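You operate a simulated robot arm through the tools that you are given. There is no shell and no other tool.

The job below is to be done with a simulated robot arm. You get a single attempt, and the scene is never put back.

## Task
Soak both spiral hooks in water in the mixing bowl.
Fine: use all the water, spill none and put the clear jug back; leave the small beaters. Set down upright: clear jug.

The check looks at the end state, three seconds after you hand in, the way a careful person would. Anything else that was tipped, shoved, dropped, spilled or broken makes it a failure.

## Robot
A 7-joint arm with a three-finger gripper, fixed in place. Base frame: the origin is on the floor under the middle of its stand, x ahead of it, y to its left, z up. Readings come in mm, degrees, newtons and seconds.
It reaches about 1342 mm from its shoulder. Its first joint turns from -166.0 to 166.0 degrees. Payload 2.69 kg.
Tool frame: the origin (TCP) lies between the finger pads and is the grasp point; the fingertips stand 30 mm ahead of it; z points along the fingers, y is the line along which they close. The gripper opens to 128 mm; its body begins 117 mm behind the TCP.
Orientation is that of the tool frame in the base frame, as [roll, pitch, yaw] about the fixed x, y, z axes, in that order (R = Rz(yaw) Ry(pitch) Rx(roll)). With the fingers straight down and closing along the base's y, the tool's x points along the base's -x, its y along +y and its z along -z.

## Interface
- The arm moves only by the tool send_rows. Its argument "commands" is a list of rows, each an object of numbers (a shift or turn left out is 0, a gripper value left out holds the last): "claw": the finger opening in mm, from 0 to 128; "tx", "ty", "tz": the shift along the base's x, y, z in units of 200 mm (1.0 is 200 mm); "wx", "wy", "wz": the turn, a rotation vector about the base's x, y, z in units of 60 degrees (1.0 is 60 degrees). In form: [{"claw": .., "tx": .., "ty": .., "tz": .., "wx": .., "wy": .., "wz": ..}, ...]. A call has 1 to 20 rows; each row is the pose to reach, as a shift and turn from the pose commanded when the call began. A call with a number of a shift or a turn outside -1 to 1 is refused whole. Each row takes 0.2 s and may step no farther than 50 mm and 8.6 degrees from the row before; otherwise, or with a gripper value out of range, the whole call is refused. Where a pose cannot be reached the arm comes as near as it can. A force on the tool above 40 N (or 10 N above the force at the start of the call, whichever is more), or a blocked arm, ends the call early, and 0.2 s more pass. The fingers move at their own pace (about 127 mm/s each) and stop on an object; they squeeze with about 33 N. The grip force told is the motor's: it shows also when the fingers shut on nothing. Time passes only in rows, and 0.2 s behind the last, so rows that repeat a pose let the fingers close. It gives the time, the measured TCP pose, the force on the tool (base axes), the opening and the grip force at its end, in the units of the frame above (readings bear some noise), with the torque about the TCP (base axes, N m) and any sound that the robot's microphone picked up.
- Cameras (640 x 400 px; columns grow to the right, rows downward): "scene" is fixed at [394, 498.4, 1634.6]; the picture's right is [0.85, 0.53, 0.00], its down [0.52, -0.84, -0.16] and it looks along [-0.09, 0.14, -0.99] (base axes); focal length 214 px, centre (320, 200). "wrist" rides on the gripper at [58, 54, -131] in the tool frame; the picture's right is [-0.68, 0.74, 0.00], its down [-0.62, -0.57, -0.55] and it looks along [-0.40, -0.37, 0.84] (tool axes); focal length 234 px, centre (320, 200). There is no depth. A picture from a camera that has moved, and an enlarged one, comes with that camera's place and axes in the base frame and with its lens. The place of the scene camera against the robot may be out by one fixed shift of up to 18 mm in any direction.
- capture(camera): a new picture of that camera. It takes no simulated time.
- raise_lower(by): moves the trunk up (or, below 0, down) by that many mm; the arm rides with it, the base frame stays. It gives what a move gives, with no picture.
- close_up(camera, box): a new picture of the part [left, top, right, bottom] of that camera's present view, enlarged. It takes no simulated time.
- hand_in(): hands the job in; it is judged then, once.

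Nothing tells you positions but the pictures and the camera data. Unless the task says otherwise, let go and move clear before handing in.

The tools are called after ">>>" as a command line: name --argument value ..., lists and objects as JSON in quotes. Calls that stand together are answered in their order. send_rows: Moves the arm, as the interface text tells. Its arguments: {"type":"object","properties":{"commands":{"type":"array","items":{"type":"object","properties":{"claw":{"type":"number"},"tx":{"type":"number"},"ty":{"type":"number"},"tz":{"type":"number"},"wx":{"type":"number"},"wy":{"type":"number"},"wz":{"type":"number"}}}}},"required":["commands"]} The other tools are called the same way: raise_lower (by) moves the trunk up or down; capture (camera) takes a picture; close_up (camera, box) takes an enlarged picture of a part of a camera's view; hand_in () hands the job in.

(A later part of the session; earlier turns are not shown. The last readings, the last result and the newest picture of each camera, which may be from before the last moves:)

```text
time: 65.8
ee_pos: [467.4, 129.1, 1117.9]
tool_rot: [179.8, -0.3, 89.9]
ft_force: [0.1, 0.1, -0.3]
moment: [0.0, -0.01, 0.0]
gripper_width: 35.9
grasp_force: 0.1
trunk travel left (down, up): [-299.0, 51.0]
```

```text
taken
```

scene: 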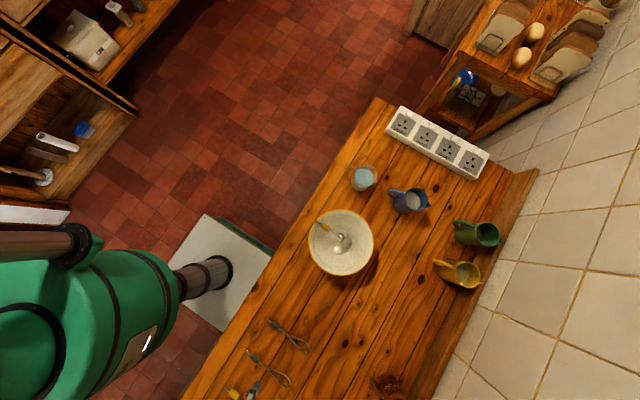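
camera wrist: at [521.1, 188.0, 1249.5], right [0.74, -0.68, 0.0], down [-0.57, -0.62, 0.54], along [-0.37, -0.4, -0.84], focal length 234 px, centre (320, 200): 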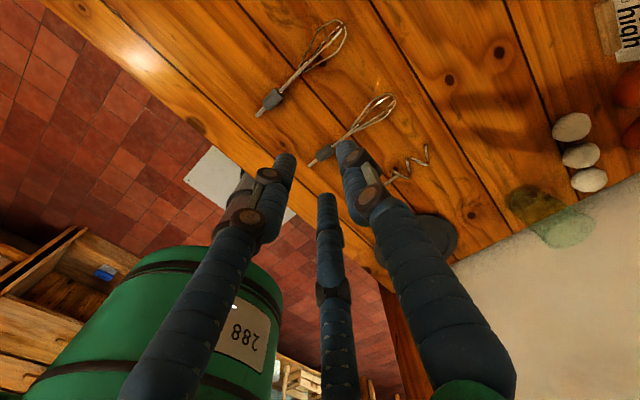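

Hook 1 sits well in the bowl and the beaters are untouched. I go on to view hook 2.

>>> send_rows --commands '[{"ty": -0.2}, {"ty": -0.4}, {"ty": -0.5}, {"ty": -0.5}]'

>>> capture --camera "wrist"

>>> close_up --camera "wrist" --box '[250, 60, 450, 200]'

>>> close_up --camera "scene" --box '[190, 320, 310, 400]'

```text
time: 66.8
ee_pos: [466.5, 31.3, 1117.1]
tool_rot: [179.8, -0.2, 90.0]
ft_force: [0.1, 1.1, -0.3]
moment: [0.0, -0.03, 0.03]
gripper_width: 35.9
grasp_force: 0.1
trunk travel left (down, up): [-299.0, 51.0]
```

```text
taken
camera wrist: at [520.8, 88.3, 1249.1], right [0.74, -0.68, 0.0], down [-0.57, -0.62, 0.54], along [-0.37, -0.4, -0.84], focal length 234 px, centre (320, 200)
```

wrist: 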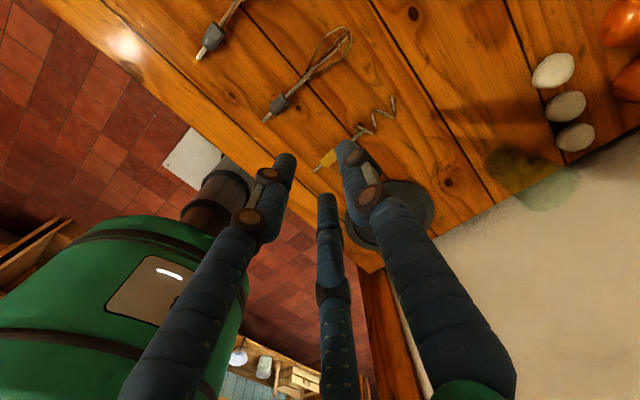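

```text
2.86 times, centred on (350, 130) of wrist
camera zoom: at [520.8, 88.3, 1249.1], right [0.74, -0.68, 0.0], down [-0.57, -0.62, 0.54], along [-0.37, -0.4, -0.84], focal length 669 px, centre (234, 400)
```

zoom: 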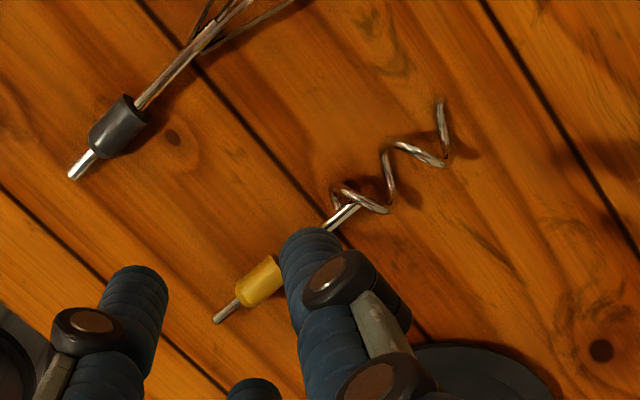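

```text
5.00 times, centred on (250, 360) of scene
camera zoom: at [394.0, 498.4, 1634.6], right [0.85, 0.53, 0.0], down [0.52, -0.84, -0.16], along [-0.09, 0.14, -0.99], focal length 1072 px, centre (670, -600)
```

zoom: 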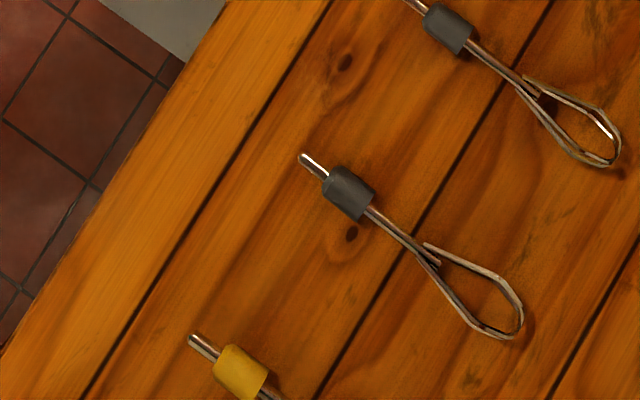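

Hook 2 lies straight along x at y≈-34, collar centre about (429, -33.5). I'll move above it and test the forward tilt carefully at this height in two stages.

>>> send_rows --commands '[{"tx": -0.06, "ty": -0.11}, {"tx": -0.12, "ty": -0.22}, {"tx": -0.1775, "ty": -0.3265}, {"tx": -0.1775, "ty": -0.3265, "wy": -0.1}, {"tx": -0.1775, "ty": -0.3265, "wy": -0.2}, {"tx": -0.1775, "ty": -0.3265, "wy": -0.25}, {"tx": -0.1775, "ty": -0.3265, "wy": -0.25}]'

```text
time: 68.4
ee_pos: [431.5, -34.7, 1118.8]
tool_rot: [164.7, -0.3, 90.1]
ft_force: [0.0, -0.2, 0.3]
moment: [0.01, 0.0, 0.0]
gripper_width: 35.8
grasp_force: 0.0
trunk travel left (down, up): [-299.0, 51.0]
```

>>> send_rows --commands '[{"wy": -0.08}, {"wy": -0.16}, {"wy": -0.2}, {"wy": -0.2}]'

>>> capture --camera "scene"

```text
time: 69.4
ee_pos: [431.0, -34.2, 1118.6]
tool_rot: [152.7, -0.1, 90.0]
ft_force: [0.0, 0.1, 0.4]
moment: [0.0, -0.07, -0.03]
gripper_width: 35.8
grasp_force: 0.1
trunk travel left (down, up): [-299.0, 51.0]
```

```text
taken
```

scene: 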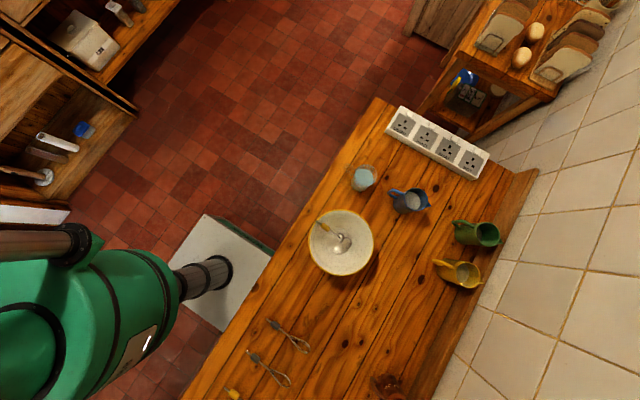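

27° of tilt is reached cleanly here. I'll add the last 2.7° and then lower with the trunk to z≈968.

>>> send_rows --commands '[{"wy": -0.025}, {"wy": -0.045, "claw": 38}, {"wy": -0.045, "claw": 38}]'

>>> raise_lower --by -150

>>> capture --camera "wrist"

>>> close_up --camera "wrist" --box '[240, 80, 400, 240]'

```text
time: 70.2
ee_pos: [432.5, -34.7, 1119.8]
tool_rot: [150.1, -0.2, 90.2]
ft_force: [0.3, -0.2, -0.6]
moment: [0.0, -0.02, 0.0]
gripper_width: 38.1
grasp_force: 0.1
trunk travel left (down, up): [-299.0, 51.0]
```

```text
time: 72.0
ee_pos: [431.6, -35.0, 968.2]
tool_rot: [150.1, -0.2, 90.2]
ft_force: [-1.0, 0.3, 0.0]
moment: [0.0, -0.03, -0.06]
gripper_width: 37.8
grasp_force: 0.1
trunk travel left (down, up): [-149.0, 201.0]
```

```text
taken
camera wrist: at [413.6, 23.6, 1108.7], right [0.64, -0.68, 0.36], down [-0.76, -0.62, 0.19], along [0.1, -0.4, -0.91], focal length 234 px, centre (320, 200)
```

wrist: 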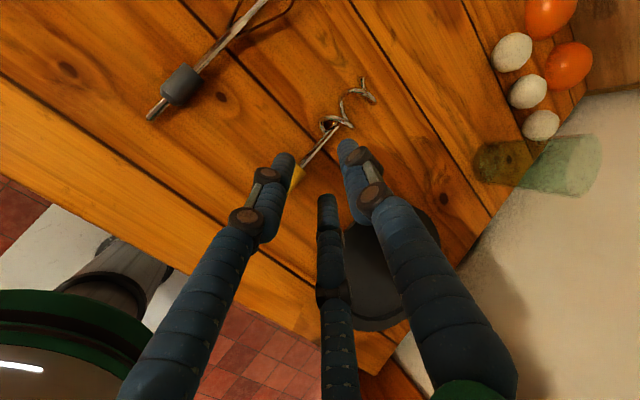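

```text
2.50 times, centred on (320, 160) of wrist
camera zoom: at [413.6, 23.6, 1108.7], right [0.64, -0.68, 0.36], down [-0.76, -0.62, 0.19], along [0.1, -0.4, -0.91], focal length 585 px, centre (320, 300)
```

zoom: 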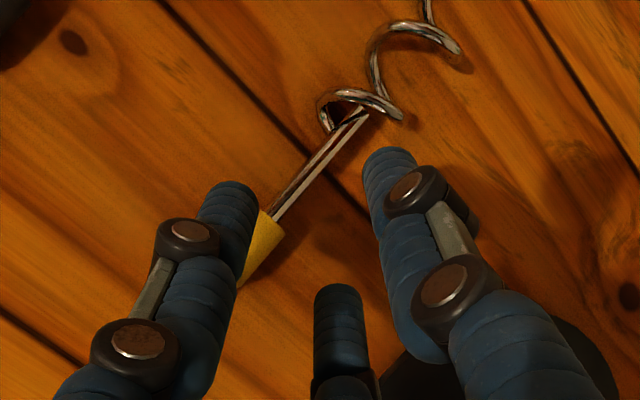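

Collar end of hook 2 is at about (447.5, -36). I shift by (+2, -1.7) mm, and lower with the trunk to just above contact height.

>>> send_rows --commands '[{"tx": 0.011, "ty": -0.0085, "wz": 0.025, "claw": 38}, {"tx": 0.011, "ty": -0.0085, "wz": 0.025, "claw": 38}, {"tx": 0.011, "ty": -0.0085, "wz": 0.025, "claw": 38}]'

>>> raise_lower --by -45

>>> close_up --camera "wrist" --box '[240, 80, 400, 240]'

```text
time: 72.8
ee_pos: [434.4, -35.8, 969.1]
tool_rot: [150.0, -0.2, 91.7]
ft_force: [0.3, -0.3, 0.9]
moment: [-0.02, 0.01, -0.03]
gripper_width: 38.0
grasp_force: 0.1
trunk travel left (down, up): [-149.0, 201.0]
```

```text
time: 73.7
ee_pos: [434.0, -35.4, 923.8]
tool_rot: [150.2, -0.3, 91.6]
ft_force: [-0.4, 0.9, 0.5]
moment: [-0.01, 0.01, 0.02]
gripper_width: 37.9
grasp_force: 0.1
trunk travel left (down, up): [-104.0, 246.0]
```

```text
2.50 times, centred on (320, 160) of wrist
camera zoom: at [414.3, 21.4, 1063.6], right [0.66, -0.66, 0.37], down [-0.75, -0.64, 0.19], along [0.11, -0.4, -0.91], focal length 585 px, centre (320, 300)
```

zoom: 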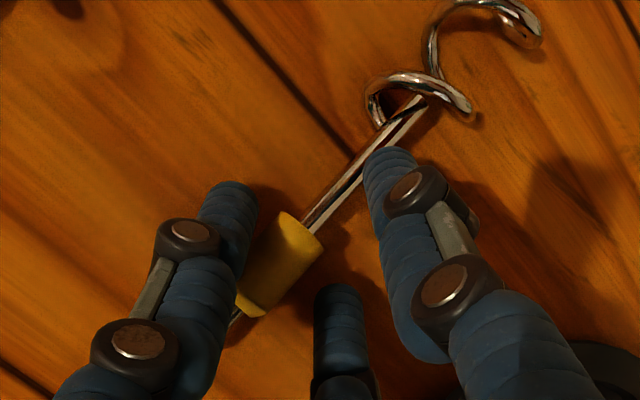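

The same picture as the successful grasp. I lower to just above contact, close to 28 mm, then go down the remaining 2–3 mm and close fully.

>>> raise_lower --by -5

>>> send_rows --commands '[{"claw": 34}, {"claw": 30}, {"claw": 28}, {"claw": 28}]'

>>> raise_lower --by -2

>>> raise_lower --by -1

>>> close_up --camera "wrist" --box '[240, 80, 400, 240]'

```text
time: 74.2
ee_pos: [434.3, -35.8, 917.8]
tool_rot: [150.0, -0.2, 91.7]
ft_force: [-0.9, 0.5, -0.2]
moment: [-0.01, -0.02, -0.04]
gripper_width: 38.0
grasp_force: 0.0
trunk travel left (down, up): [-99.0, 251.0]
```

```text
time: 75.2
ee_pos: [435.0, -35.6, 918.6]
tool_rot: [150.0, -0.1, 91.7]
ft_force: [-0.1, -0.7, -0.8]
moment: [0.05, 0.03, -0.04]
gripper_width: 28.1
grasp_force: 0.1
trunk travel left (down, up): [-99.0, 251.0]
```

```text
time: 75.7
ee_pos: [434.6, -35.9, 917.1]
tool_rot: [150.1, -0.2, 91.6]
ft_force: [0.1, -0.3, -0.2]
moment: [0.01, -0.02, -0.02]
gripper_width: 28.1
grasp_force: 0.2
trunk travel left (down, up): [-97.0, 253.0]
```

```text
time: 76.2
ee_pos: [434.8, -35.4, 915.8]
tool_rot: [150.1, -0.2, 91.6]
ft_force: [-0.3, 0.2, 0.6]
moment: [0.01, 0.0, 0.02]
gripper_width: 28.1
grasp_force: 0.2
trunk travel left (down, up): [-96.0, 254.0]
```

```text
2.50 times, centred on (320, 160) of wrist
camera zoom: at [414.3, 21.5, 1055.4], right [0.66, -0.66, 0.36], down [-0.75, -0.64, 0.19], along [0.11, -0.4, -0.91], focal length 585 px, centre (320, 300)
```

zoom: 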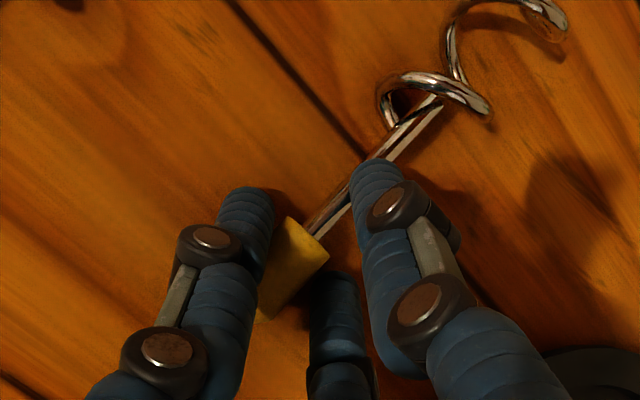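

>>> raise_lower --by -1

>>> send_rows --commands '[{"claw": 24}, {"claw": 20}, {"claw": 16}, {"claw": 12}, {"claw": 8}, {"claw": 8}]'

>>> close_up --camera "wrist" --box '[240, 80, 400, 240]'

```text
time: 76.8
ee_pos: [433.8, -35.7, 915.5]
tool_rot: [150.2, -0.2, 91.5]
ft_force: [-2.0, -0.7, 3.9]
moment: [-0.03, 0.04, -0.03]
gripper_width: 28.1
grasp_force: 0.2
trunk travel left (down, up): [-95.0, 255.0]
```

```text
time: 78.2
ee_pos: [435.2, -35.0, 915.2]
tool_rot: [150.1, -0.2, 91.5]
ft_force: [1.1, -0.7, 11.4]
moment: [0.01, -0.51, -0.01]
gripper_width: 21.3
grasp_force: 32.7
trunk travel left (down, up): [-95.0, 255.0]
```

```text
2.50 times, centred on (320, 160) of wrist
camera zoom: at [414.3, 21.4, 1054.9], right [0.66, -0.66, 0.37], down [-0.75, -0.64, 0.19], along [0.11, -0.4, -0.91], focal length 585 px, centre (320, 300)
```

zoom: 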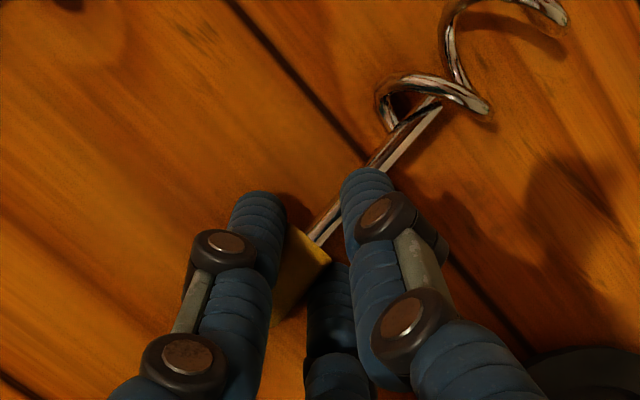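

The grip is the same as for hook 1 (21.3 mm, 33 N). I lift with the trunk.

>>> raise_lower --by 8

>>> raise_lower --by 60

>>> capture --camera "wrist"

```text
time: 78.7
ee_pos: [433.4, -36.1, 921.6]
tool_rot: [150.1, -0.1, 91.7]
ft_force: [0.6, -0.3, -0.7]
moment: [-0.01, 0.04, -0.01]
gripper_width: 20.9
grasp_force: 32.8
trunk travel left (down, up): [-103.0, 247.0]
```

```text
time: 79.7
ee_pos: [435.1, -35.6, 983.5]
tool_rot: [150.1, -0.3, 91.6]
ft_force: [0.9, -0.2, -0.4]
moment: [0.03, 0.01, -0.03]
gripper_width: 20.9
grasp_force: 33.4
trunk travel left (down, up): [-163.0, 187.0]
```

```text
taken
camera wrist: at [414.2, 21.5, 1122.1], right [0.66, -0.66, 0.36], down [-0.75, -0.64, 0.19], along [0.11, -0.4, -0.91], focal length 234 px, centre (320, 200)
```

wrist: 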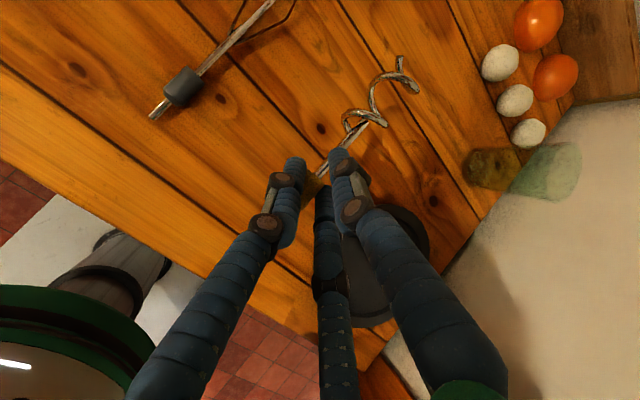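

Hook 2 is up and steady. I raise the trunk back to the travel height and turn the tool vertical.

>>> raise_lower --by 137

>>> send_rows --commands '[{"wx": -0.0035, "wy": 0.125}, {"wx": -0.007, "wy": 0.25}, {"wx": -0.0105, "wy": 0.375}, {"wx": -0.014, "wy": 0.5}, {"wx": -0.014, "wy": 0.5}]'

>>> capture --camera "wrist"

```text
time: 81.4
ee_pos: [433.9, -35.0, 1118.6]
tool_rot: [150.1, -0.2, 91.5]
ft_force: [-0.2, -0.7, -0.4]
moment: [0.01, 0.03, 0.02]
gripper_width: 20.9
grasp_force: 33.0
trunk travel left (down, up): [-300.0, 50.0]
```

```text
time: 82.8
ee_pos: [447.3, -37.0, 1150.3]
tool_rot: [175.8, 0.3, 91.6]
ft_force: [-2.2, 0.8, 0.2]
moment: [0.01, -0.31, 0.03]
gripper_width: 21.2
grasp_force: 33.6
trunk travel left (down, up): [-300.0, 50.0]
stopped in row 5: the arm was blocked; the commanded pose is now the measured one
```

```text
taken
camera wrist: at [490.2, 23.2, 1284.5], right [0.75, -0.66, 0.06], down [-0.59, -0.63, 0.51], along [-0.3, -0.42, -0.86], focal length 234 px, centre (320, 200)
```

wrist: 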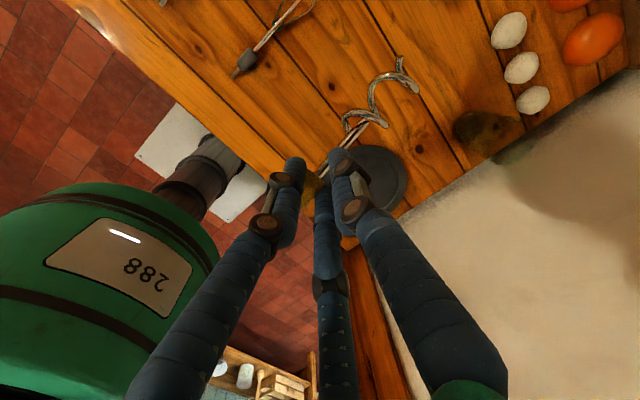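

The arm reported being blocked near the end of that turn (probably its own posture so close to the base), but the hook is still held. Let me look at the whole arm before moving on.

>>> capture --camera "scene"

>>> send_rows --commands '[{"ty": 0.05}, {"ty": 0.12}, {"ty": 0.2}, {"ty": 0.2}]'

```text
taken
```

scene: 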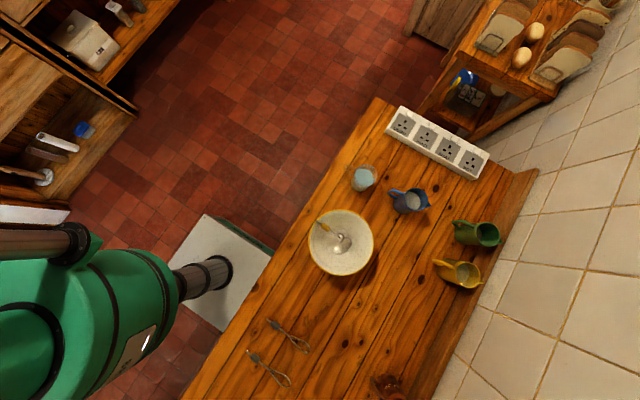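

```text
time: 83.8
ee_pos: [449.0, 3.6, 1149.0]
tool_rot: [176.0, 0.3, 91.5]
ft_force: [-0.8, 0.5, 0.2]
moment: [-0.03, -0.03, 0.03]
gripper_width: 20.8
grasp_force: 33.0
trunk travel left (down, up): [-300.0, 50.0]
```

It moves freely sideways. I continue toward the bowl at this height.

>>> send_rows --commands '[{"ty": 0.2}, {"ty": 0.4}, {"ty": 0.6}, {"ty": 0.8}, {"ty": 1.0}, {"ty": 1.0}]'

>>> send_rows --commands '[{"ty": 0.2, "wy": 0.02}, {"ty": 0.4, "wy": 0.04}, {"ty": 0.6, "wy": 0.066}, {"ty": 0.8, "wy": 0.066}, {"ty": 1.0, "wy": 0.066}, {"ty": 1.0, "wy": 0.066}]'

>>> capture --camera "wrist"

```text
time: 85.2
ee_pos: [451.6, 203.1, 1149.6]
tool_rot: [176.0, 0.2, 91.5]
ft_force: [0.3, 1.2, 0.0]
moment: [-0.05, 0.02, -0.01]
gripper_width: 20.6
grasp_force: 32.7
trunk travel left (down, up): [-300.0, 50.0]
```

```text
time: 86.6
ee_pos: [449.8, 403.3, 1150.3]
tool_rot: [-180.0, 0.2, 91.5]
ft_force: [-0.1, 1.0, -0.2]
moment: [-0.05, 0.03, 0.01]
gripper_width: 20.9
grasp_force: 33.0
trunk travel left (down, up): [-300.0, 50.0]
```

```text
taken
camera wrist: at [502.0, 464.1, 1279.2], right [0.75, -0.66, 0.0], down [-0.55, -0.63, 0.55], along [-0.36, -0.42, -0.83], focal length 234 px, centre (320, 200)
```

wrist: 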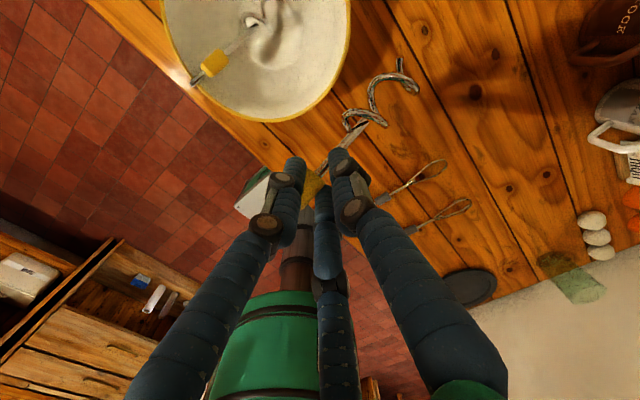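

Now vertical again and near the bowl. Hook 2 goes parallel to hook 1 on the -y side (axis at y≈487), clear of hook 1's collar. I move over and down to z≈1025.

>>> send_rows --commands '[{"tx": -0.05, "ty": 0.14, "wz": -0.01}, {"tx": -0.1, "ty": 0.28, "wz": -0.025}, {"tx": -0.154, "ty": 0.4185, "wz": -0.025}, {"tx": -0.154, "ty": 0.4185, "wz": -0.025, "tz": -0.1}, {"tx": -0.154, "ty": 0.4185, "wz": -0.025, "tz": -0.2}, {"tx": -0.154, "ty": 0.4185, "wz": -0.025, "tz": -0.2}]'

>>> capture --camera "wrist"

>>> close_up --camera "wrist" --box '[220, 0, 540, 220]'

```text
time: 88.0
ee_pos: [420.4, 487.5, 1108.6]
tool_rot: [-179.9, 0.2, 90.0]
ft_force: [-0.9, 0.5, -0.4]
moment: [-0.01, 0.04, 0.02]
gripper_width: 21.0
grasp_force: 33.0
trunk travel left (down, up): [-300.0, 50.0]
```

```text
taken
camera wrist: at [474.0, 545.8, 1238.8], right [0.74, -0.68, 0.0], down [-0.57, -0.61, 0.55], along [-0.37, -0.41, -0.83], focal length 234 px, centre (320, 200)
```

wrist: 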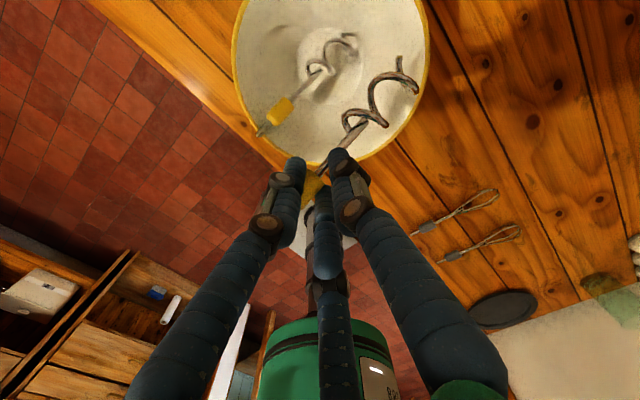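

```text
1.82 times, centred on (380, 110) of wrist
camera zoom: at [474.0, 545.8, 1238.8], right [0.74, -0.68, 0.0], down [-0.57, -0.61, 0.55], along [-0.37, -0.41, -0.83], focal length 426 px, centre (211, 364)
```

zoom: 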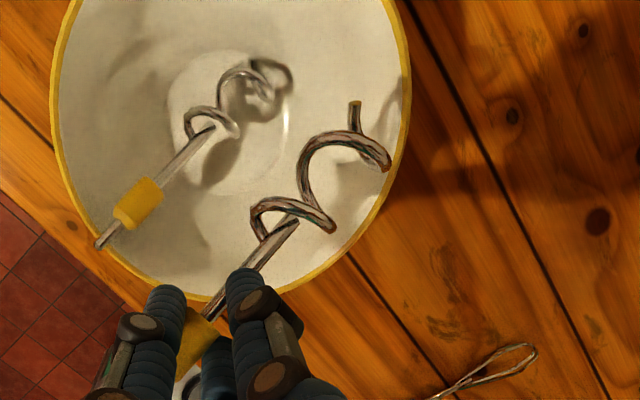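

The bowl and hook 1 are visible (its chuck tip rests right on the rim). I lower hook 2 in steps and watch clearances.

>>> send_rows --commands '[{"tz": -0.15}, {"tz": -0.3}, {"tz": -0.4}, {"tz": -0.47}, {"tz": -0.52}, {"tz": -0.52}]'

>>> capture --camera "wrist"

>>> close_up --camera "wrist" --box '[200, 0, 520, 220]'

```text
time: 89.4
ee_pos: [418.6, 485.8, 1005.4]
tool_rot: [180.0, 0.2, 90.0]
ft_force: [0.2, -0.2, -0.4]
moment: [0.0, 0.09, 0.03]
gripper_width: 21.0
grasp_force: 33.2
trunk travel left (down, up): [-300.0, 50.0]
```

```text
taken
camera wrist: at [473.4, 544.7, 1135.0], right [0.74, -0.68, 0.0], down [-0.57, -0.61, 0.55], along [-0.37, -0.41, -0.83], focal length 234 px, centre (320, 200)
```

wrist: 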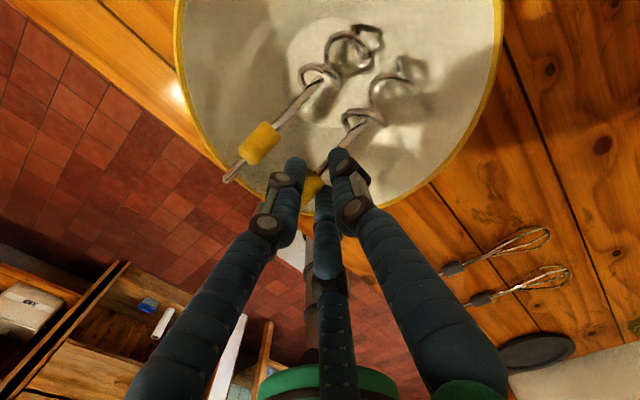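

```text
1.82 times, centred on (360, 110) of wrist
camera zoom: at [473.4, 544.7, 1135.0], right [0.74, -0.68, 0.0], down [-0.57, -0.61, 0.55], along [-0.37, -0.41, -0.83], focal length 426 px, centre (247, 364)
```

zoom: 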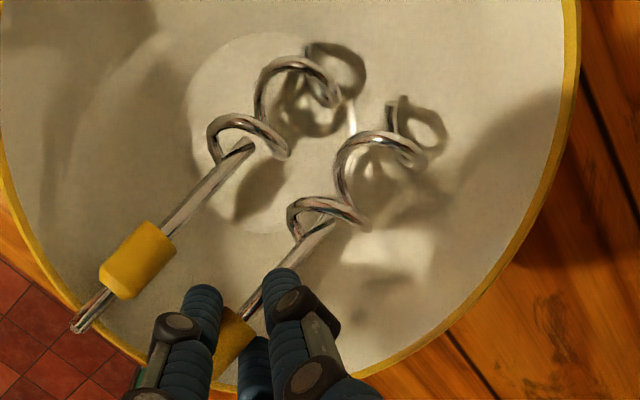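

The hooks are parallel and clear of each other. I lower slowly until light contact.

>>> send_rows --commands '[{"tz": -0.01}, {"tz": -0.02}, {"tz": -0.03}, {"tz": -0.03}]'

>>> send_rows --commands '[{"tz": -0.01}, {"tz": -0.02}, {"tz": -0.02}]'

```text
time: 90.4
ee_pos: [419.9, 486.0, 999.7]
tool_rot: [179.9, 0.2, 90.0]
ft_force: [-3.4, 2.0, 6.2]
moment: [0.04, -0.24, 0.12]
gripper_width: 20.8
grasp_force: 33.0
trunk travel left (down, up): [-300.0, 50.0]
```

```text
time: 91.2
ee_pos: [418.2, 486.3, 995.9]
tool_rot: [-180.0, 0.1, 90.0]
ft_force: [-10.8, 2.0, 18.6]
moment: [0.06, -0.35, 0.17]
gripper_width: 21.1
grasp_force: 32.6
trunk travel left (down, up): [-300.0, 50.0]
```

The spiral's tail meets the far wall again first. I'll lift 8 mm, steepen the hook by 8° so the spiral reaches the floor, and lower again.

>>> send_rows --commands '[{"tz": 0.04}, {"tz": 0.06, "wy": 0.066}, {"tz": 0.06, "wy": 0.133, "tx": 0.005}, {"tz": 0.06, "wy": 0.133, "tx": 0.005}]'

>>> close_up --camera "wrist" --box '[200, 0, 520, 220]'

```text
time: 92.2
ee_pos: [420.2, 485.7, 1006.2]
tool_rot: [-172.0, 0.2, 89.9]
ft_force: [0.1, 0.9, -0.1]
moment: [0.0, 0.02, -0.01]
gripper_width: 21.0
grasp_force: 32.4
trunk travel left (down, up): [-300.0, 50.0]
```

```text
1.82 times, centred on (360, 110) of wrist
camera zoom: at [492.4, 545.0, 1128.2], right [0.73, -0.68, -0.1], down [-0.48, -0.61, 0.62], along [-0.48, -0.41, -0.77], focal length 426 px, centre (247, 364)
```

zoom: 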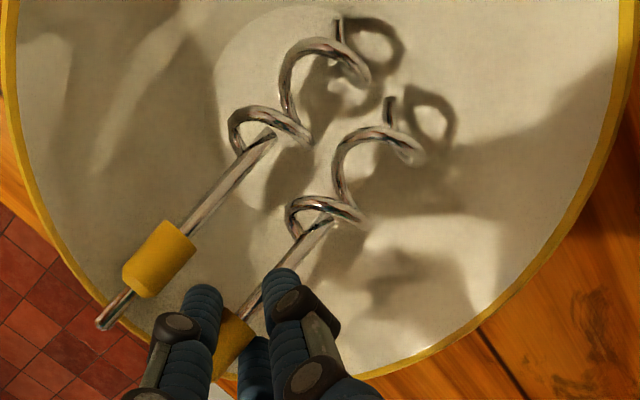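

>>> send_rows --commands '[{"tz": -0.01}, {"tz": -0.02}, {"tz": -0.03}, {"tz": -0.03}]'

>>> send_rows --commands '[{"tz": -0.005}, {"tz": -0.01}, {"tz": -0.01}]'

```text
time: 93.2
ee_pos: [421.6, 486.8, 1001.8]
tool_rot: [-172.1, 0.2, 90.0]
ft_force: [-0.2, -1.0, -0.1]
moment: [0.0, 0.0, 0.04]
gripper_width: 20.9
grasp_force: 33.2
trunk travel left (down, up): [-300.0, 50.0]
```

```text
time: 94.0
ee_pos: [420.5, 486.6, 999.9]
tool_rot: [-172.0, 0.2, 90.0]
ft_force: [0.3, 0.1, -0.9]
moment: [0.02, -0.01, -0.01]
gripper_width: 20.9
grasp_force: 32.7
trunk travel left (down, up): [-300.0, 50.0]
```

>>> send_rows --commands '[{"tz": -0.005}, {"tz": -0.01}, {"tz": -0.01}]'

>>> send_rows --commands '[{"tz": -0.005}, {"tz": -0.01}, {"tz": -0.01}]'

```text
time: 94.8
ee_pos: [420.4, 486.6, 996.2]
tool_rot: [-172.0, 0.2, 90.1]
ft_force: [0.0, 0.4, 0.0]
moment: [0.02, 0.03, -0.02]
gripper_width: 20.8
grasp_force: 32.4
trunk travel left (down, up): [-300.0, 50.0]
```

```text
time: 95.6
ee_pos: [418.9, 486.8, 995.4]
tool_rot: [-171.9, 0.2, 90.1]
ft_force: [-2.7, 0.7, 3.6]
moment: [0.13, -0.05, 0.1]
gripper_width: 21.0
grasp_force: 32.8
trunk travel left (down, up): [-300.0, 50.0]
```

Light contact (about 4 N) at z≈995. I release gently with a small opening so as not to touch hook 1.

>>> send_rows --commands '[{"claw": 22}, {"claw": 24}, {"claw": 26}, {"claw": 28}, {"claw": 30}, {"claw": 30}]'

>>> close_up --camera "wrist" --box '[200, 0, 520, 220]'

```text
time: 97.0
ee_pos: [419.4, 487.0, 995.1]
tool_rot: [-172.0, 0.2, 90.1]
ft_force: [-0.7, 0.8, 0.4]
moment: [0.04, 0.0, 0.03]
gripper_width: 30.3
grasp_force: 0.0
trunk travel left (down, up): [-300.0, 50.0]
```

```text
1.82 times, centred on (360, 110) of wrist
camera zoom: at [491.9, 545.4, 1116.6], right [0.73, -0.68, -0.1], down [-0.48, -0.61, 0.62], along [-0.48, -0.41, -0.77], focal length 426 px, centre (247, 364)
```

zoom: 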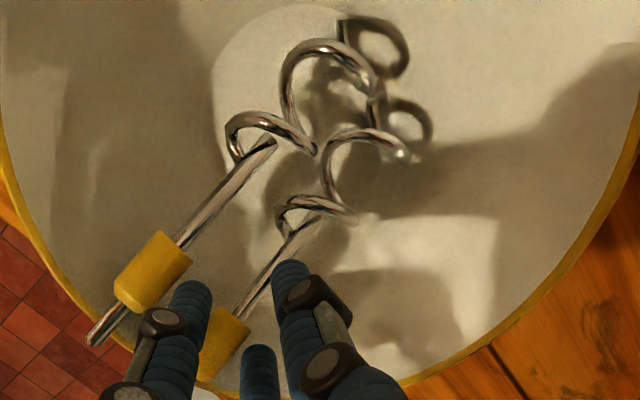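

Both spirals lie together at the bottom. I withdraw upward along the finger direction.

>>> send_rows --commands '[{"tz": 0.04, "tx": 0.005}, {"tz": 0.1, "tx": 0.012}, {"tz": 0.2, "tx": 0.02}, {"tz": 0.4, "tx": 0.02}, {"tz": 0.6, "tx": 0.02}, {"tz": 0.75, "tx": 0.02}, {"tz": 0.75, "tx": 0.02}]'

>>> capture --camera "wrist"

>>> close_up --camera "wrist" --box '[220, 0, 460, 200]'

```text
time: 98.6
ee_pos: [423.1, 487.4, 1145.6]
tool_rot: [-172.0, 0.1, 90.1]
ft_force: [-0.7, -0.1, -0.3]
moment: [0.01, -0.01, 0.0]
gripper_width: 30.0
grasp_force: 0.1
trunk travel left (down, up): [-300.0, 50.0]
```

```text
taken
camera wrist: at [495.2, 545.7, 1266.8], right [0.73, -0.68, -0.1], down [-0.48, -0.61, 0.62], along [-0.48, -0.41, -0.77], focal length 234 px, centre (320, 200)
```

wrist: 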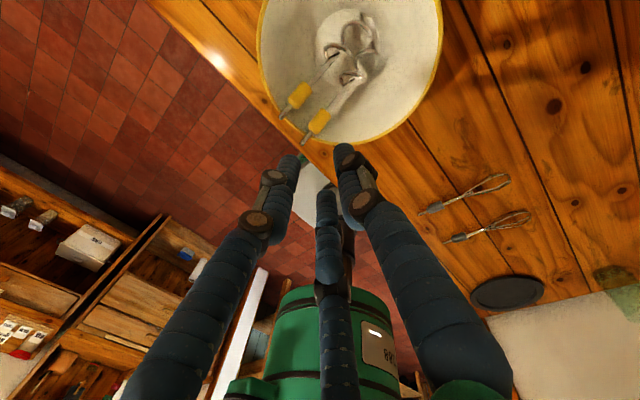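

```text
2.00 times, centred on (340, 100) of wrist
camera zoom: at [495.2, 545.7, 1266.8], right [0.73, -0.68, -0.1], down [-0.48, -0.61, 0.62], along [-0.48, -0.41, -0.77], focal length 468 px, centre (280, 400)
```

zoom: 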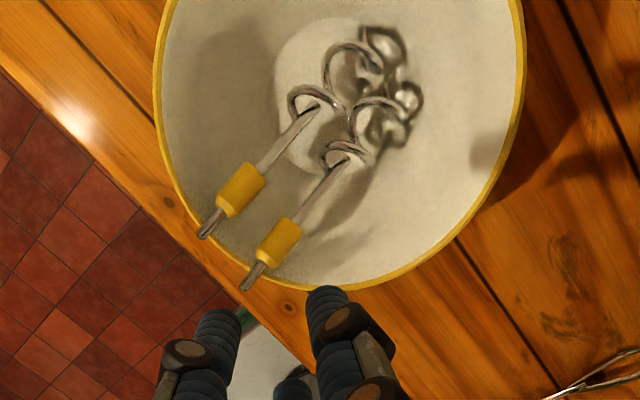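

Both hooks now lie in the bowl with their spirals on the floor and shafts leaning on the rim. Next is the jug: it measures roughly 64 mm wide, rim z≈992, axis about (421, 740), handle toward -x. My plan is a horizontal side grip from -x with the paired fingers on either side, then pouring by rolling; I first rehearse the horizontal pose above the bowl with the empty hand.

>>> send_rows --commands '[{"wy": -0.13, "tz": 0.05}, {"wy": -0.26, "tz": 0.1}, {"wy": -0.39, "tz": 0.15}, {"wy": -0.52, "tz": 0.2}, {"wy": -0.52, "tz": 0.2}]'

```text
time: 99.8
ee_pos: [426.3, 489.6, 1184.1]
tool_rot: [158.8, 0.4, 90.1]
ft_force: [1.0, 1.8, -0.1]
moment: [-0.16, 0.05, -0.09]
gripper_width: 30.0
grasp_force: 0.0
trunk travel left (down, up): [-300.0, 50.0]
```

>>> send_rows --commands '[{"wy": -0.13}, {"wy": -0.26}, {"wy": -0.39}, {"wy": -0.52}, {"wy": -0.52}]'

>>> capture --camera "scene"

```text
time: 101.0
ee_pos: [443.0, 482.9, 1205.1]
tool_rot: [149.3, 0.5, 91.1]
ft_force: [-0.8, -0.8, 0.6]
moment: [0.07, -0.05, 0.05]
gripper_width: 30.0
grasp_force: 0.1
out of reach, approached as far as the arm can: row 1, 2, 3, 4, 5
trunk travel left (down, up): [-300.0, 50.0]
```

```text
taken
```

scene: 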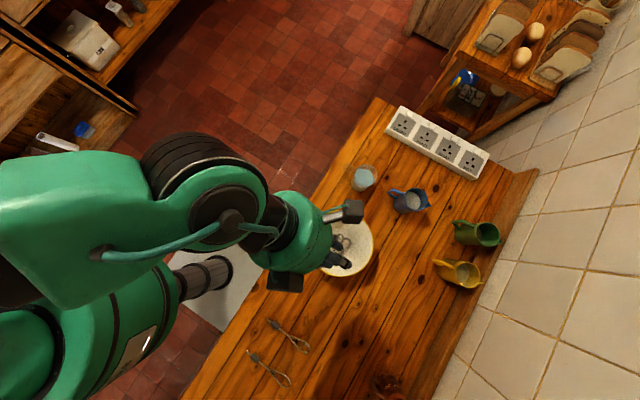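

Pointing along +x is too cramped above the bowl (the arm folds too close to its base). Pointing diagonally (+x,-y) should leave more room, so I rehearse that: first yaw the empty hand by -45°.

>>> send_rows --commands '[{"wz": -0.125, "ty": 0.06}, {"wz": -0.25, "ty": 0.12}, {"wz": -0.375, "ty": 0.18}, {"wz": -0.5, "ty": 0.24}, {"wz": -0.625, "ty": 0.3}, {"wz": -0.75, "ty": 0.35}, {"wz": -0.75, "ty": 0.35}]'

>>> send_rows --commands '[{"wx": -0.09, "wy": -0.09}, {"wx": -0.18, "wy": -0.18}, {"wx": -0.27, "wy": -0.27}, {"wx": -0.36, "wy": -0.36}, {"wx": -0.36, "wy": -0.36}]'

>>> capture --camera "scene"

```text
time: 102.6
ee_pos: [591.2, 518.2, 1283.3]
tool_rot: [155.8, 5.7, 61.7]
ft_force: [-1.0, -0.9, 1.7]
moment: [0.27, -0.07, 0.09]
gripper_width: 29.9
grasp_force: 0.0
out of reach, approached as far as the arm can: row 1, 2, 3, 4, 5, 6, 7
trunk travel left (down, up): [-300.0, 50.0]
```

```text
time: 103.8
ee_pos: [630.1, 505.5, 1331.6]
tool_rot: [128.2, 17.2, 60.2]
ft_force: [-0.2, -0.4, -0.6]
moment: [-0.03, 0.02, -0.01]
gripper_width: 30.1
grasp_force: 0.1
out of reach, approached as far as the arm can: row 1, 2, 3, 4, 5
trunk travel left (down, up): [-300.0, 50.0]
```

```text
taken
```

scene: 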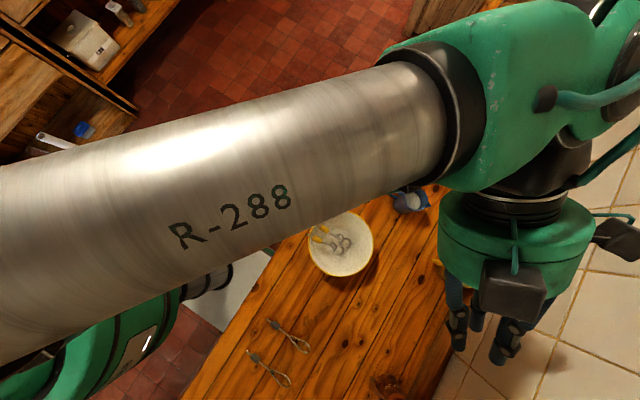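

The arm drifted to an awkward reach there, well clear of everything (z≈1330). I'll bring the hand back to the known good vertical orientation at about (480, 640, 1200).

>>> send_rows --commands '[{"wx": 0.0686, "wy": 0.109, "wz": 0.0471, "tx": -0.107, "ty": 0.096, "tz": -0.05}, {"wx": 0.137, "wy": 0.218, "wz": 0.0943, "tx": -0.214, "ty": 0.193, "tz": -0.15}, {"wx": 0.206, "wy": 0.327, "wz": 0.141, "tx": -0.321, "ty": 0.289, "tz": -0.25}, {"wx": 0.274, "wy": 0.436, "wz": 0.1886, "tx": -0.43, "ty": 0.386, "tz": -0.35}, {"wx": 0.343, "wy": 0.545, "wz": 0.2357, "tx": -0.536, "ty": 0.482, "tz": -0.45}, {"wx": 0.411, "wy": 0.654, "wz": 0.283, "tx": -0.643, "ty": 0.579, "tz": -0.55}, {"wx": 0.48, "wy": 0.763, "wz": 0.33, "tx": -0.75, "ty": 0.675, "tz": -0.655}, {"wx": 0.48, "wy": 0.763, "wz": 0.33, "tx": -0.75, "ty": 0.675, "tz": -0.655}]'

>>> capture --camera "scene"

```text
time: 105.6
ee_pos: [479.0, 640.3, 1199.6]
tool_rot: [-179.9, -0.2, 90.1]
ft_force: [0.2, 0.0, 0.0]
moment: [-0.03, 0.04, 0.02]
gripper_width: 30.2
grasp_force: 0.0
trunk travel left (down, up): [-300.0, 50.0]
```

```text
taken
```

scene: 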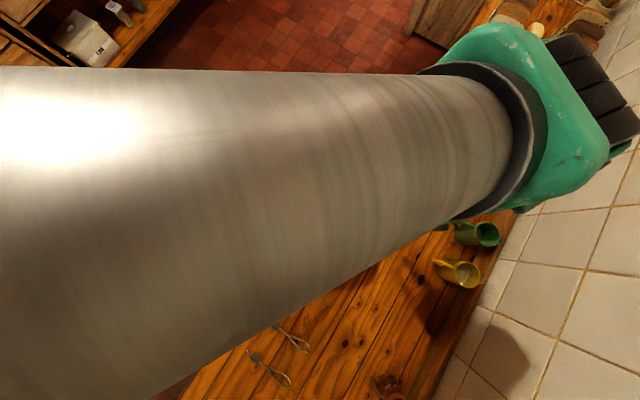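

Recovered to a clean vertical pose. Now I test the horizontal approach at the jug's place: move to (300, 740, 1200), in front of and above the jug.

>>> send_rows --commands '[{"tx": -0.2, "ty": 0.11}, {"tx": -0.4, "ty": 0.22}, {"tx": -0.6, "ty": 0.33}, {"tx": -0.75, "ty": 0.44}, {"tx": -0.9, "ty": 0.5}, {"tx": -0.9, "ty": 0.5}]'

>>> send_rows --commands '[{"wy": -0.13}, {"wy": -0.26}, {"wy": -0.39}, {"wy": -0.5}, {"wy": -0.5}]'

```text
time: 107.0
ee_pos: [298.5, 740.7, 1200.4]
tool_rot: [-179.9, -0.1, 90.1]
ft_force: [1.0, -0.2, 0.1]
moment: [0.01, -0.05, 0.0]
gripper_width: 29.9
grasp_force: 0.1
trunk travel left (down, up): [-300.0, 50.0]
```

```text
time: 108.2
ee_pos: [339.3, 766.5, 1219.9]
tool_rot: [152.1, 2.0, 92.1]
ft_force: [1.1, 4.2, 0.0]
moment: [-0.41, 0.06, -0.19]
gripper_width: 30.0
grasp_force: 0.2
out of reach, approached as far as the arm can: row 2, 3, 4, 5
trunk travel left (down, up): [-300.0, 50.0]
```

That orientation branch is limited (a wrist joint limit, not reach). A better idea: grip the jug from above with all three fingers around it (strongest hold), then tip it over the bowl toward the robot with the hand pointing outward. I return to the neutral wrist orientation first.

>>> send_rows --commands '[{"wx": 0.006, "wy": 0.116, "wz": -0.0106}, {"wx": 0.012, "wy": 0.2325, "wz": -0.021}, {"wx": 0.018, "wy": 0.349, "wz": -0.0317}, {"wx": 0.0242, "wy": 0.465, "wz": -0.0423}, {"wx": 0.0242, "wy": 0.465, "wz": -0.0423}]'

>>> send_rows --commands '[{"wz": 0.14}, {"wz": 0.28}, {"wz": 0.42}, {"wz": 0.56}, {"wz": 0.7}, {"wz": 0.84}, {"wz": 0.98}, {"wz": 0.98}]'

>>> send_rows --commands '[{"wz": 0.14}, {"wz": 0.28}, {"wz": 0.42}, {"wz": 0.52}, {"wz": 0.52}]'

```text
time: 109.4
ee_pos: [338.3, 760.9, 1223.3]
tool_rot: [-180.0, -0.2, 89.8]
ft_force: [-0.4, -0.3, 0.3]
moment: [0.02, 0.03, 0.01]
gripper_width: 29.9
grasp_force: 0.0
trunk travel left (down, up): [-300.0, 50.0]
```

```text
time: 111.2
ee_pos: [338.3, 761.8, 1222.9]
tool_rot: [180.0, -0.3, 148.7]
ft_force: [0.5, 0.7, -0.4]
moment: [-0.01, 0.0, 0.01]
gripper_width: 30.2
grasp_force: 0.0
trunk travel left (down, up): [-300.0, 50.0]
```

```text
time: 112.4
ee_pos: [337.2, 761.9, 1221.6]
tool_rot: [-180.0, -0.3, 180.0]
ft_force: [-0.1, -0.9, -0.2]
moment: [0.04, -0.01, 0.03]
gripper_width: 30.0
grasp_force: 0.2
trunk travel left (down, up): [-300.0, 50.0]
```

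Neutral again. Now I rehearse the pour pose with the empty hand: move to (497, 556, 1200), and yaw so the hand's pitch plane points outward from the robot.

>>> send_rows --commands '[{"tx": 0.15, "ty": -0.2, "wz": -0.1}, {"tx": 0.3, "ty": -0.4, "wz": -0.22}, {"tx": 0.45, "ty": -0.6, "wz": -0.34}, {"tx": 0.6, "ty": -0.8, "wz": -0.46}, {"tx": 0.75, "ty": -0.95, "wz": -0.58}, {"tx": 0.8, "ty": -1.0, "wz": -0.7}, {"tx": 0.8, "ty": -1.0, "wz": -0.7}]'

>>> send_rows --commands '[{"wx": 0.1, "wy": -0.09}, {"wx": 0.2, "wy": -0.18}, {"wx": 0.29, "wy": -0.26}, {"wx": 0.37, "wy": -0.335}, {"wx": 0.37, "wy": -0.335}]'

>>> capture --camera "scene"

```text
time: 114.0
ee_pos: [496.7, 561.7, 1222.1]
tool_rot: [-180.0, -0.3, 137.6]
ft_force: [-0.3, 0.2, -0.7]
moment: [0.0, 0.02, 0.01]
gripper_width: 30.1
grasp_force: 0.0
trunk travel left (down, up): [-300.0, 50.0]
```

```text
time: 115.2
ee_pos: [497.3, 561.7, 1221.3]
tool_rot: [150.0, -0.3, 137.9]
ft_force: [0.1, 0.2, 0.3]
moment: [0.02, -0.01, 0.0]
gripper_width: 29.8
grasp_force: 0.1
trunk travel left (down, up): [-300.0, 50.0]
```

```text
taken
```

scene: 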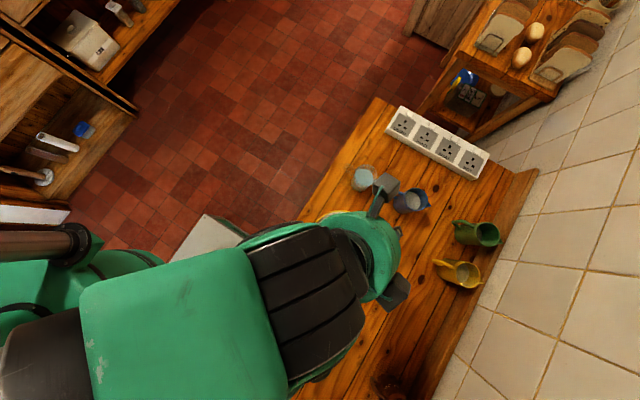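

30° reached exactly this way. I continue the rehearsal toward horizontal.

>>> send_rows --commands '[{"wx": 0.09, "wy": -0.08}, {"wx": 0.18, "wy": -0.16}, {"wx": 0.27, "wy": -0.24}, {"wx": 0.37, "wy": -0.335}, {"wx": 0.37, "wy": -0.335}]'

>>> send_rows --commands '[{"wx": 0.09, "wy": -0.08}, {"wx": 0.18, "wy": -0.16}, {"wx": 0.27, "wy": -0.24}, {"wx": 0.37, "wy": -0.335}, {"wx": 0.37, "wy": -0.335}]'

>>> capture --camera "scene"

```text
time: 116.4
ee_pos: [505.0, 566.1, 1250.6]
tool_rot: [126.9, -0.2, 138.1]
ft_force: [-0.1, 0.5, -0.2]
moment: [-0.02, 0.01, -0.02]
gripper_width: 29.8
grasp_force: 0.0
out of reach, approached as far as the arm can: row 4, 5
trunk travel left (down, up): [-300.0, 50.0]
```

```text
time: 117.6
ee_pos: [506.5, 564.9, 1252.0]
tool_rot: [96.8, -0.1, 138.2]
ft_force: [0.0, 0.7, -0.3]
moment: [0.0, -0.01, 0.0]
gripper_width: 30.0
grasp_force: 0.1
out of reach, approached as far as the arm can: row 1, 2
trunk travel left (down, up): [-300.0, 50.0]
```

```text
taken
```

scene: 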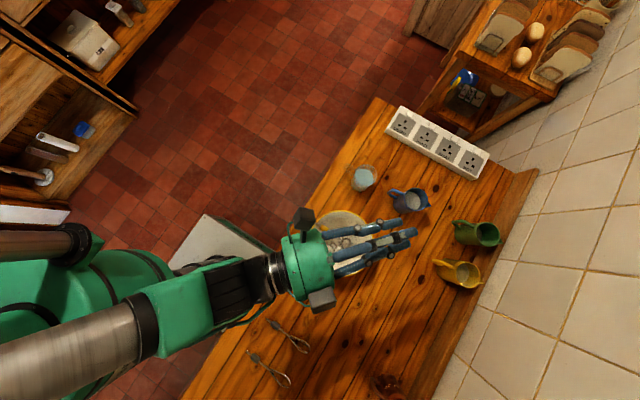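

The hand now points nearly horizontally outward above the bowl – feasible. I continue the rehearsal: tip past horizontal (pointing 15° up), then test lowering to pour height.

>>> send_rows --commands '[{"wx": 0.09, "wy": -0.08}, {"wx": 0.18, "wy": -0.16}, {"wx": 0.27, "wy": -0.24}, {"wx": 0.27, "wy": -0.24}]'

>>> send_rows --commands '[{"tz": -0.15}, {"tz": -0.3}, {"tz": -0.45}, {"tz": -0.6}, {"tz": -0.6}]'

>>> capture --camera "scene"

>>> capture --camera "wrist"

```text
time: 118.6
ee_pos: [505.7, 564.1, 1252.3]
tool_rot: [75.3, -0.1, 138.4]
ft_force: [0.7, -0.2, -0.6]
moment: [0.05, -0.04, 0.02]
gripper_width: 30.2
grasp_force: 0.2
trunk travel left (down, up): [-300.0, 50.0]
```

```text
time: 119.8
ee_pos: [507.2, 564.2, 1130.9]
tool_rot: [75.3, -0.3, 138.4]
ft_force: [-0.3, 0.1, -1.1]
moment: [0.03, -0.04, 0.0]
gripper_width: 30.2
grasp_force: 0.3
trunk travel left (down, up): [-300.0, 50.0]
```

```text
taken
```

scene: 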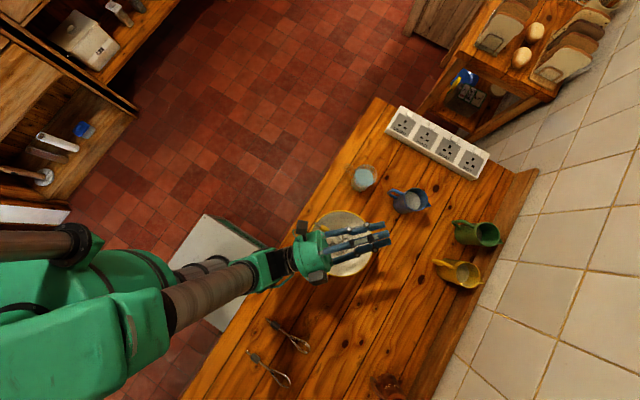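

```text
taken
camera wrist: at [369.5, 499.2, 1150.1], right [0.38, -0.59, 0.71], down [0.2, -0.7, -0.69], along [0.9, 0.41, -0.15], focal length 234 px, centre (320, 200)
```

wrist: 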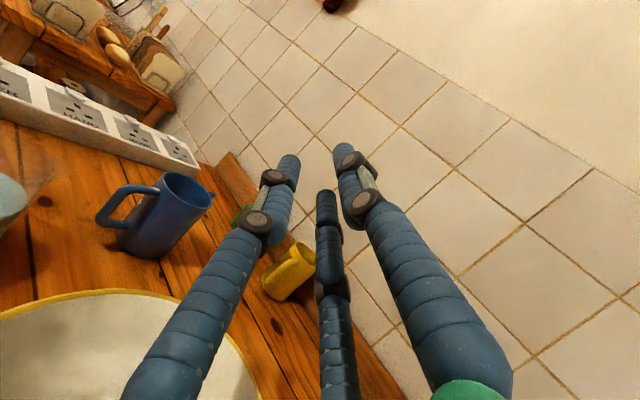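

The complete pour pose works. For a low, smooth pour I want the trunk lower, so I raise the hand first and then lower the trunk by 170 mm, keeping the hand above the bowl's rim.

>>> send_rows --commands '[{"tz": 0.2}, {"tz": 0.4}, {"tz": 0.6}, {"tz": 0.75}, {"tz": 0.75}]'

>>> raise_lower --by -165

```text
time: 121.0
ee_pos: [506.9, 566.0, 1281.8]
tool_rot: [75.3, -0.2, 138.3]
ft_force: [-0.9, -0.6, -0.5]
moment: [-0.01, -0.01, -0.03]
gripper_width: 30.0
grasp_force: 0.1
trunk travel left (down, up): [-300.0, 50.0]
```

```text
time: 122.8
ee_pos: [505.9, 565.2, 1117.6]
tool_rot: [75.3, -0.1, 138.3]
ft_force: [0.8, 0.0, 0.6]
moment: [0.02, 0.0, -0.02]
gripper_width: 30.1
grasp_force: 0.0
trunk travel left (down, up): [-135.0, 215.0]
```

Now I rehearse the tipping motion at this trunk height in reverse (from past-horizontal back to vertical), at constant position.

>>> send_rows --commands '[{"wx": -0.1, "wy": 0.089}, {"wx": -0.2, "wy": 0.178}, {"wx": -0.3, "wy": 0.267}, {"wx": -0.4, "wy": 0.356}, {"wx": -0.5, "wy": 0.4455}, {"wx": -0.6, "wy": 0.5346}, {"wx": -0.7, "wy": 0.6237}, {"wx": -0.7, "wy": 0.6237}]'

>>> send_rows --commands '[{"wx": -0.1, "wy": 0.089}, {"wx": -0.2, "wy": 0.178}, {"wx": -0.3, "wy": 0.267}, {"wx": -0.4, "wy": 0.356}, {"wx": -0.5, "wy": 0.4455}, {"wx": -0.602, "wy": 0.5365}, {"wx": -0.602, "wy": 0.5365}]'

```text
time: 124.6
ee_pos: [507.4, 564.7, 1116.0]
tool_rot: [131.7, 0.0, 138.1]
ft_force: [-0.5, 0.6, -0.1]
moment: [0.02, 0.02, -0.03]
gripper_width: 29.9
grasp_force: 0.0
trunk travel left (down, up): [-135.0, 215.0]
```

```text
time: 126.2
ee_pos: [507.5, 564.8, 1115.0]
tool_rot: [-179.8, 0.1, 138.0]
ft_force: [0.3, 0.0, 0.1]
moment: [-0.04, 0.06, 0.01]
gripper_width: 30.1
grasp_force: 0.0
out of reach, approached as far as the arm can: row 2
trunk travel left (down, up): [-135.0, 215.0]
```

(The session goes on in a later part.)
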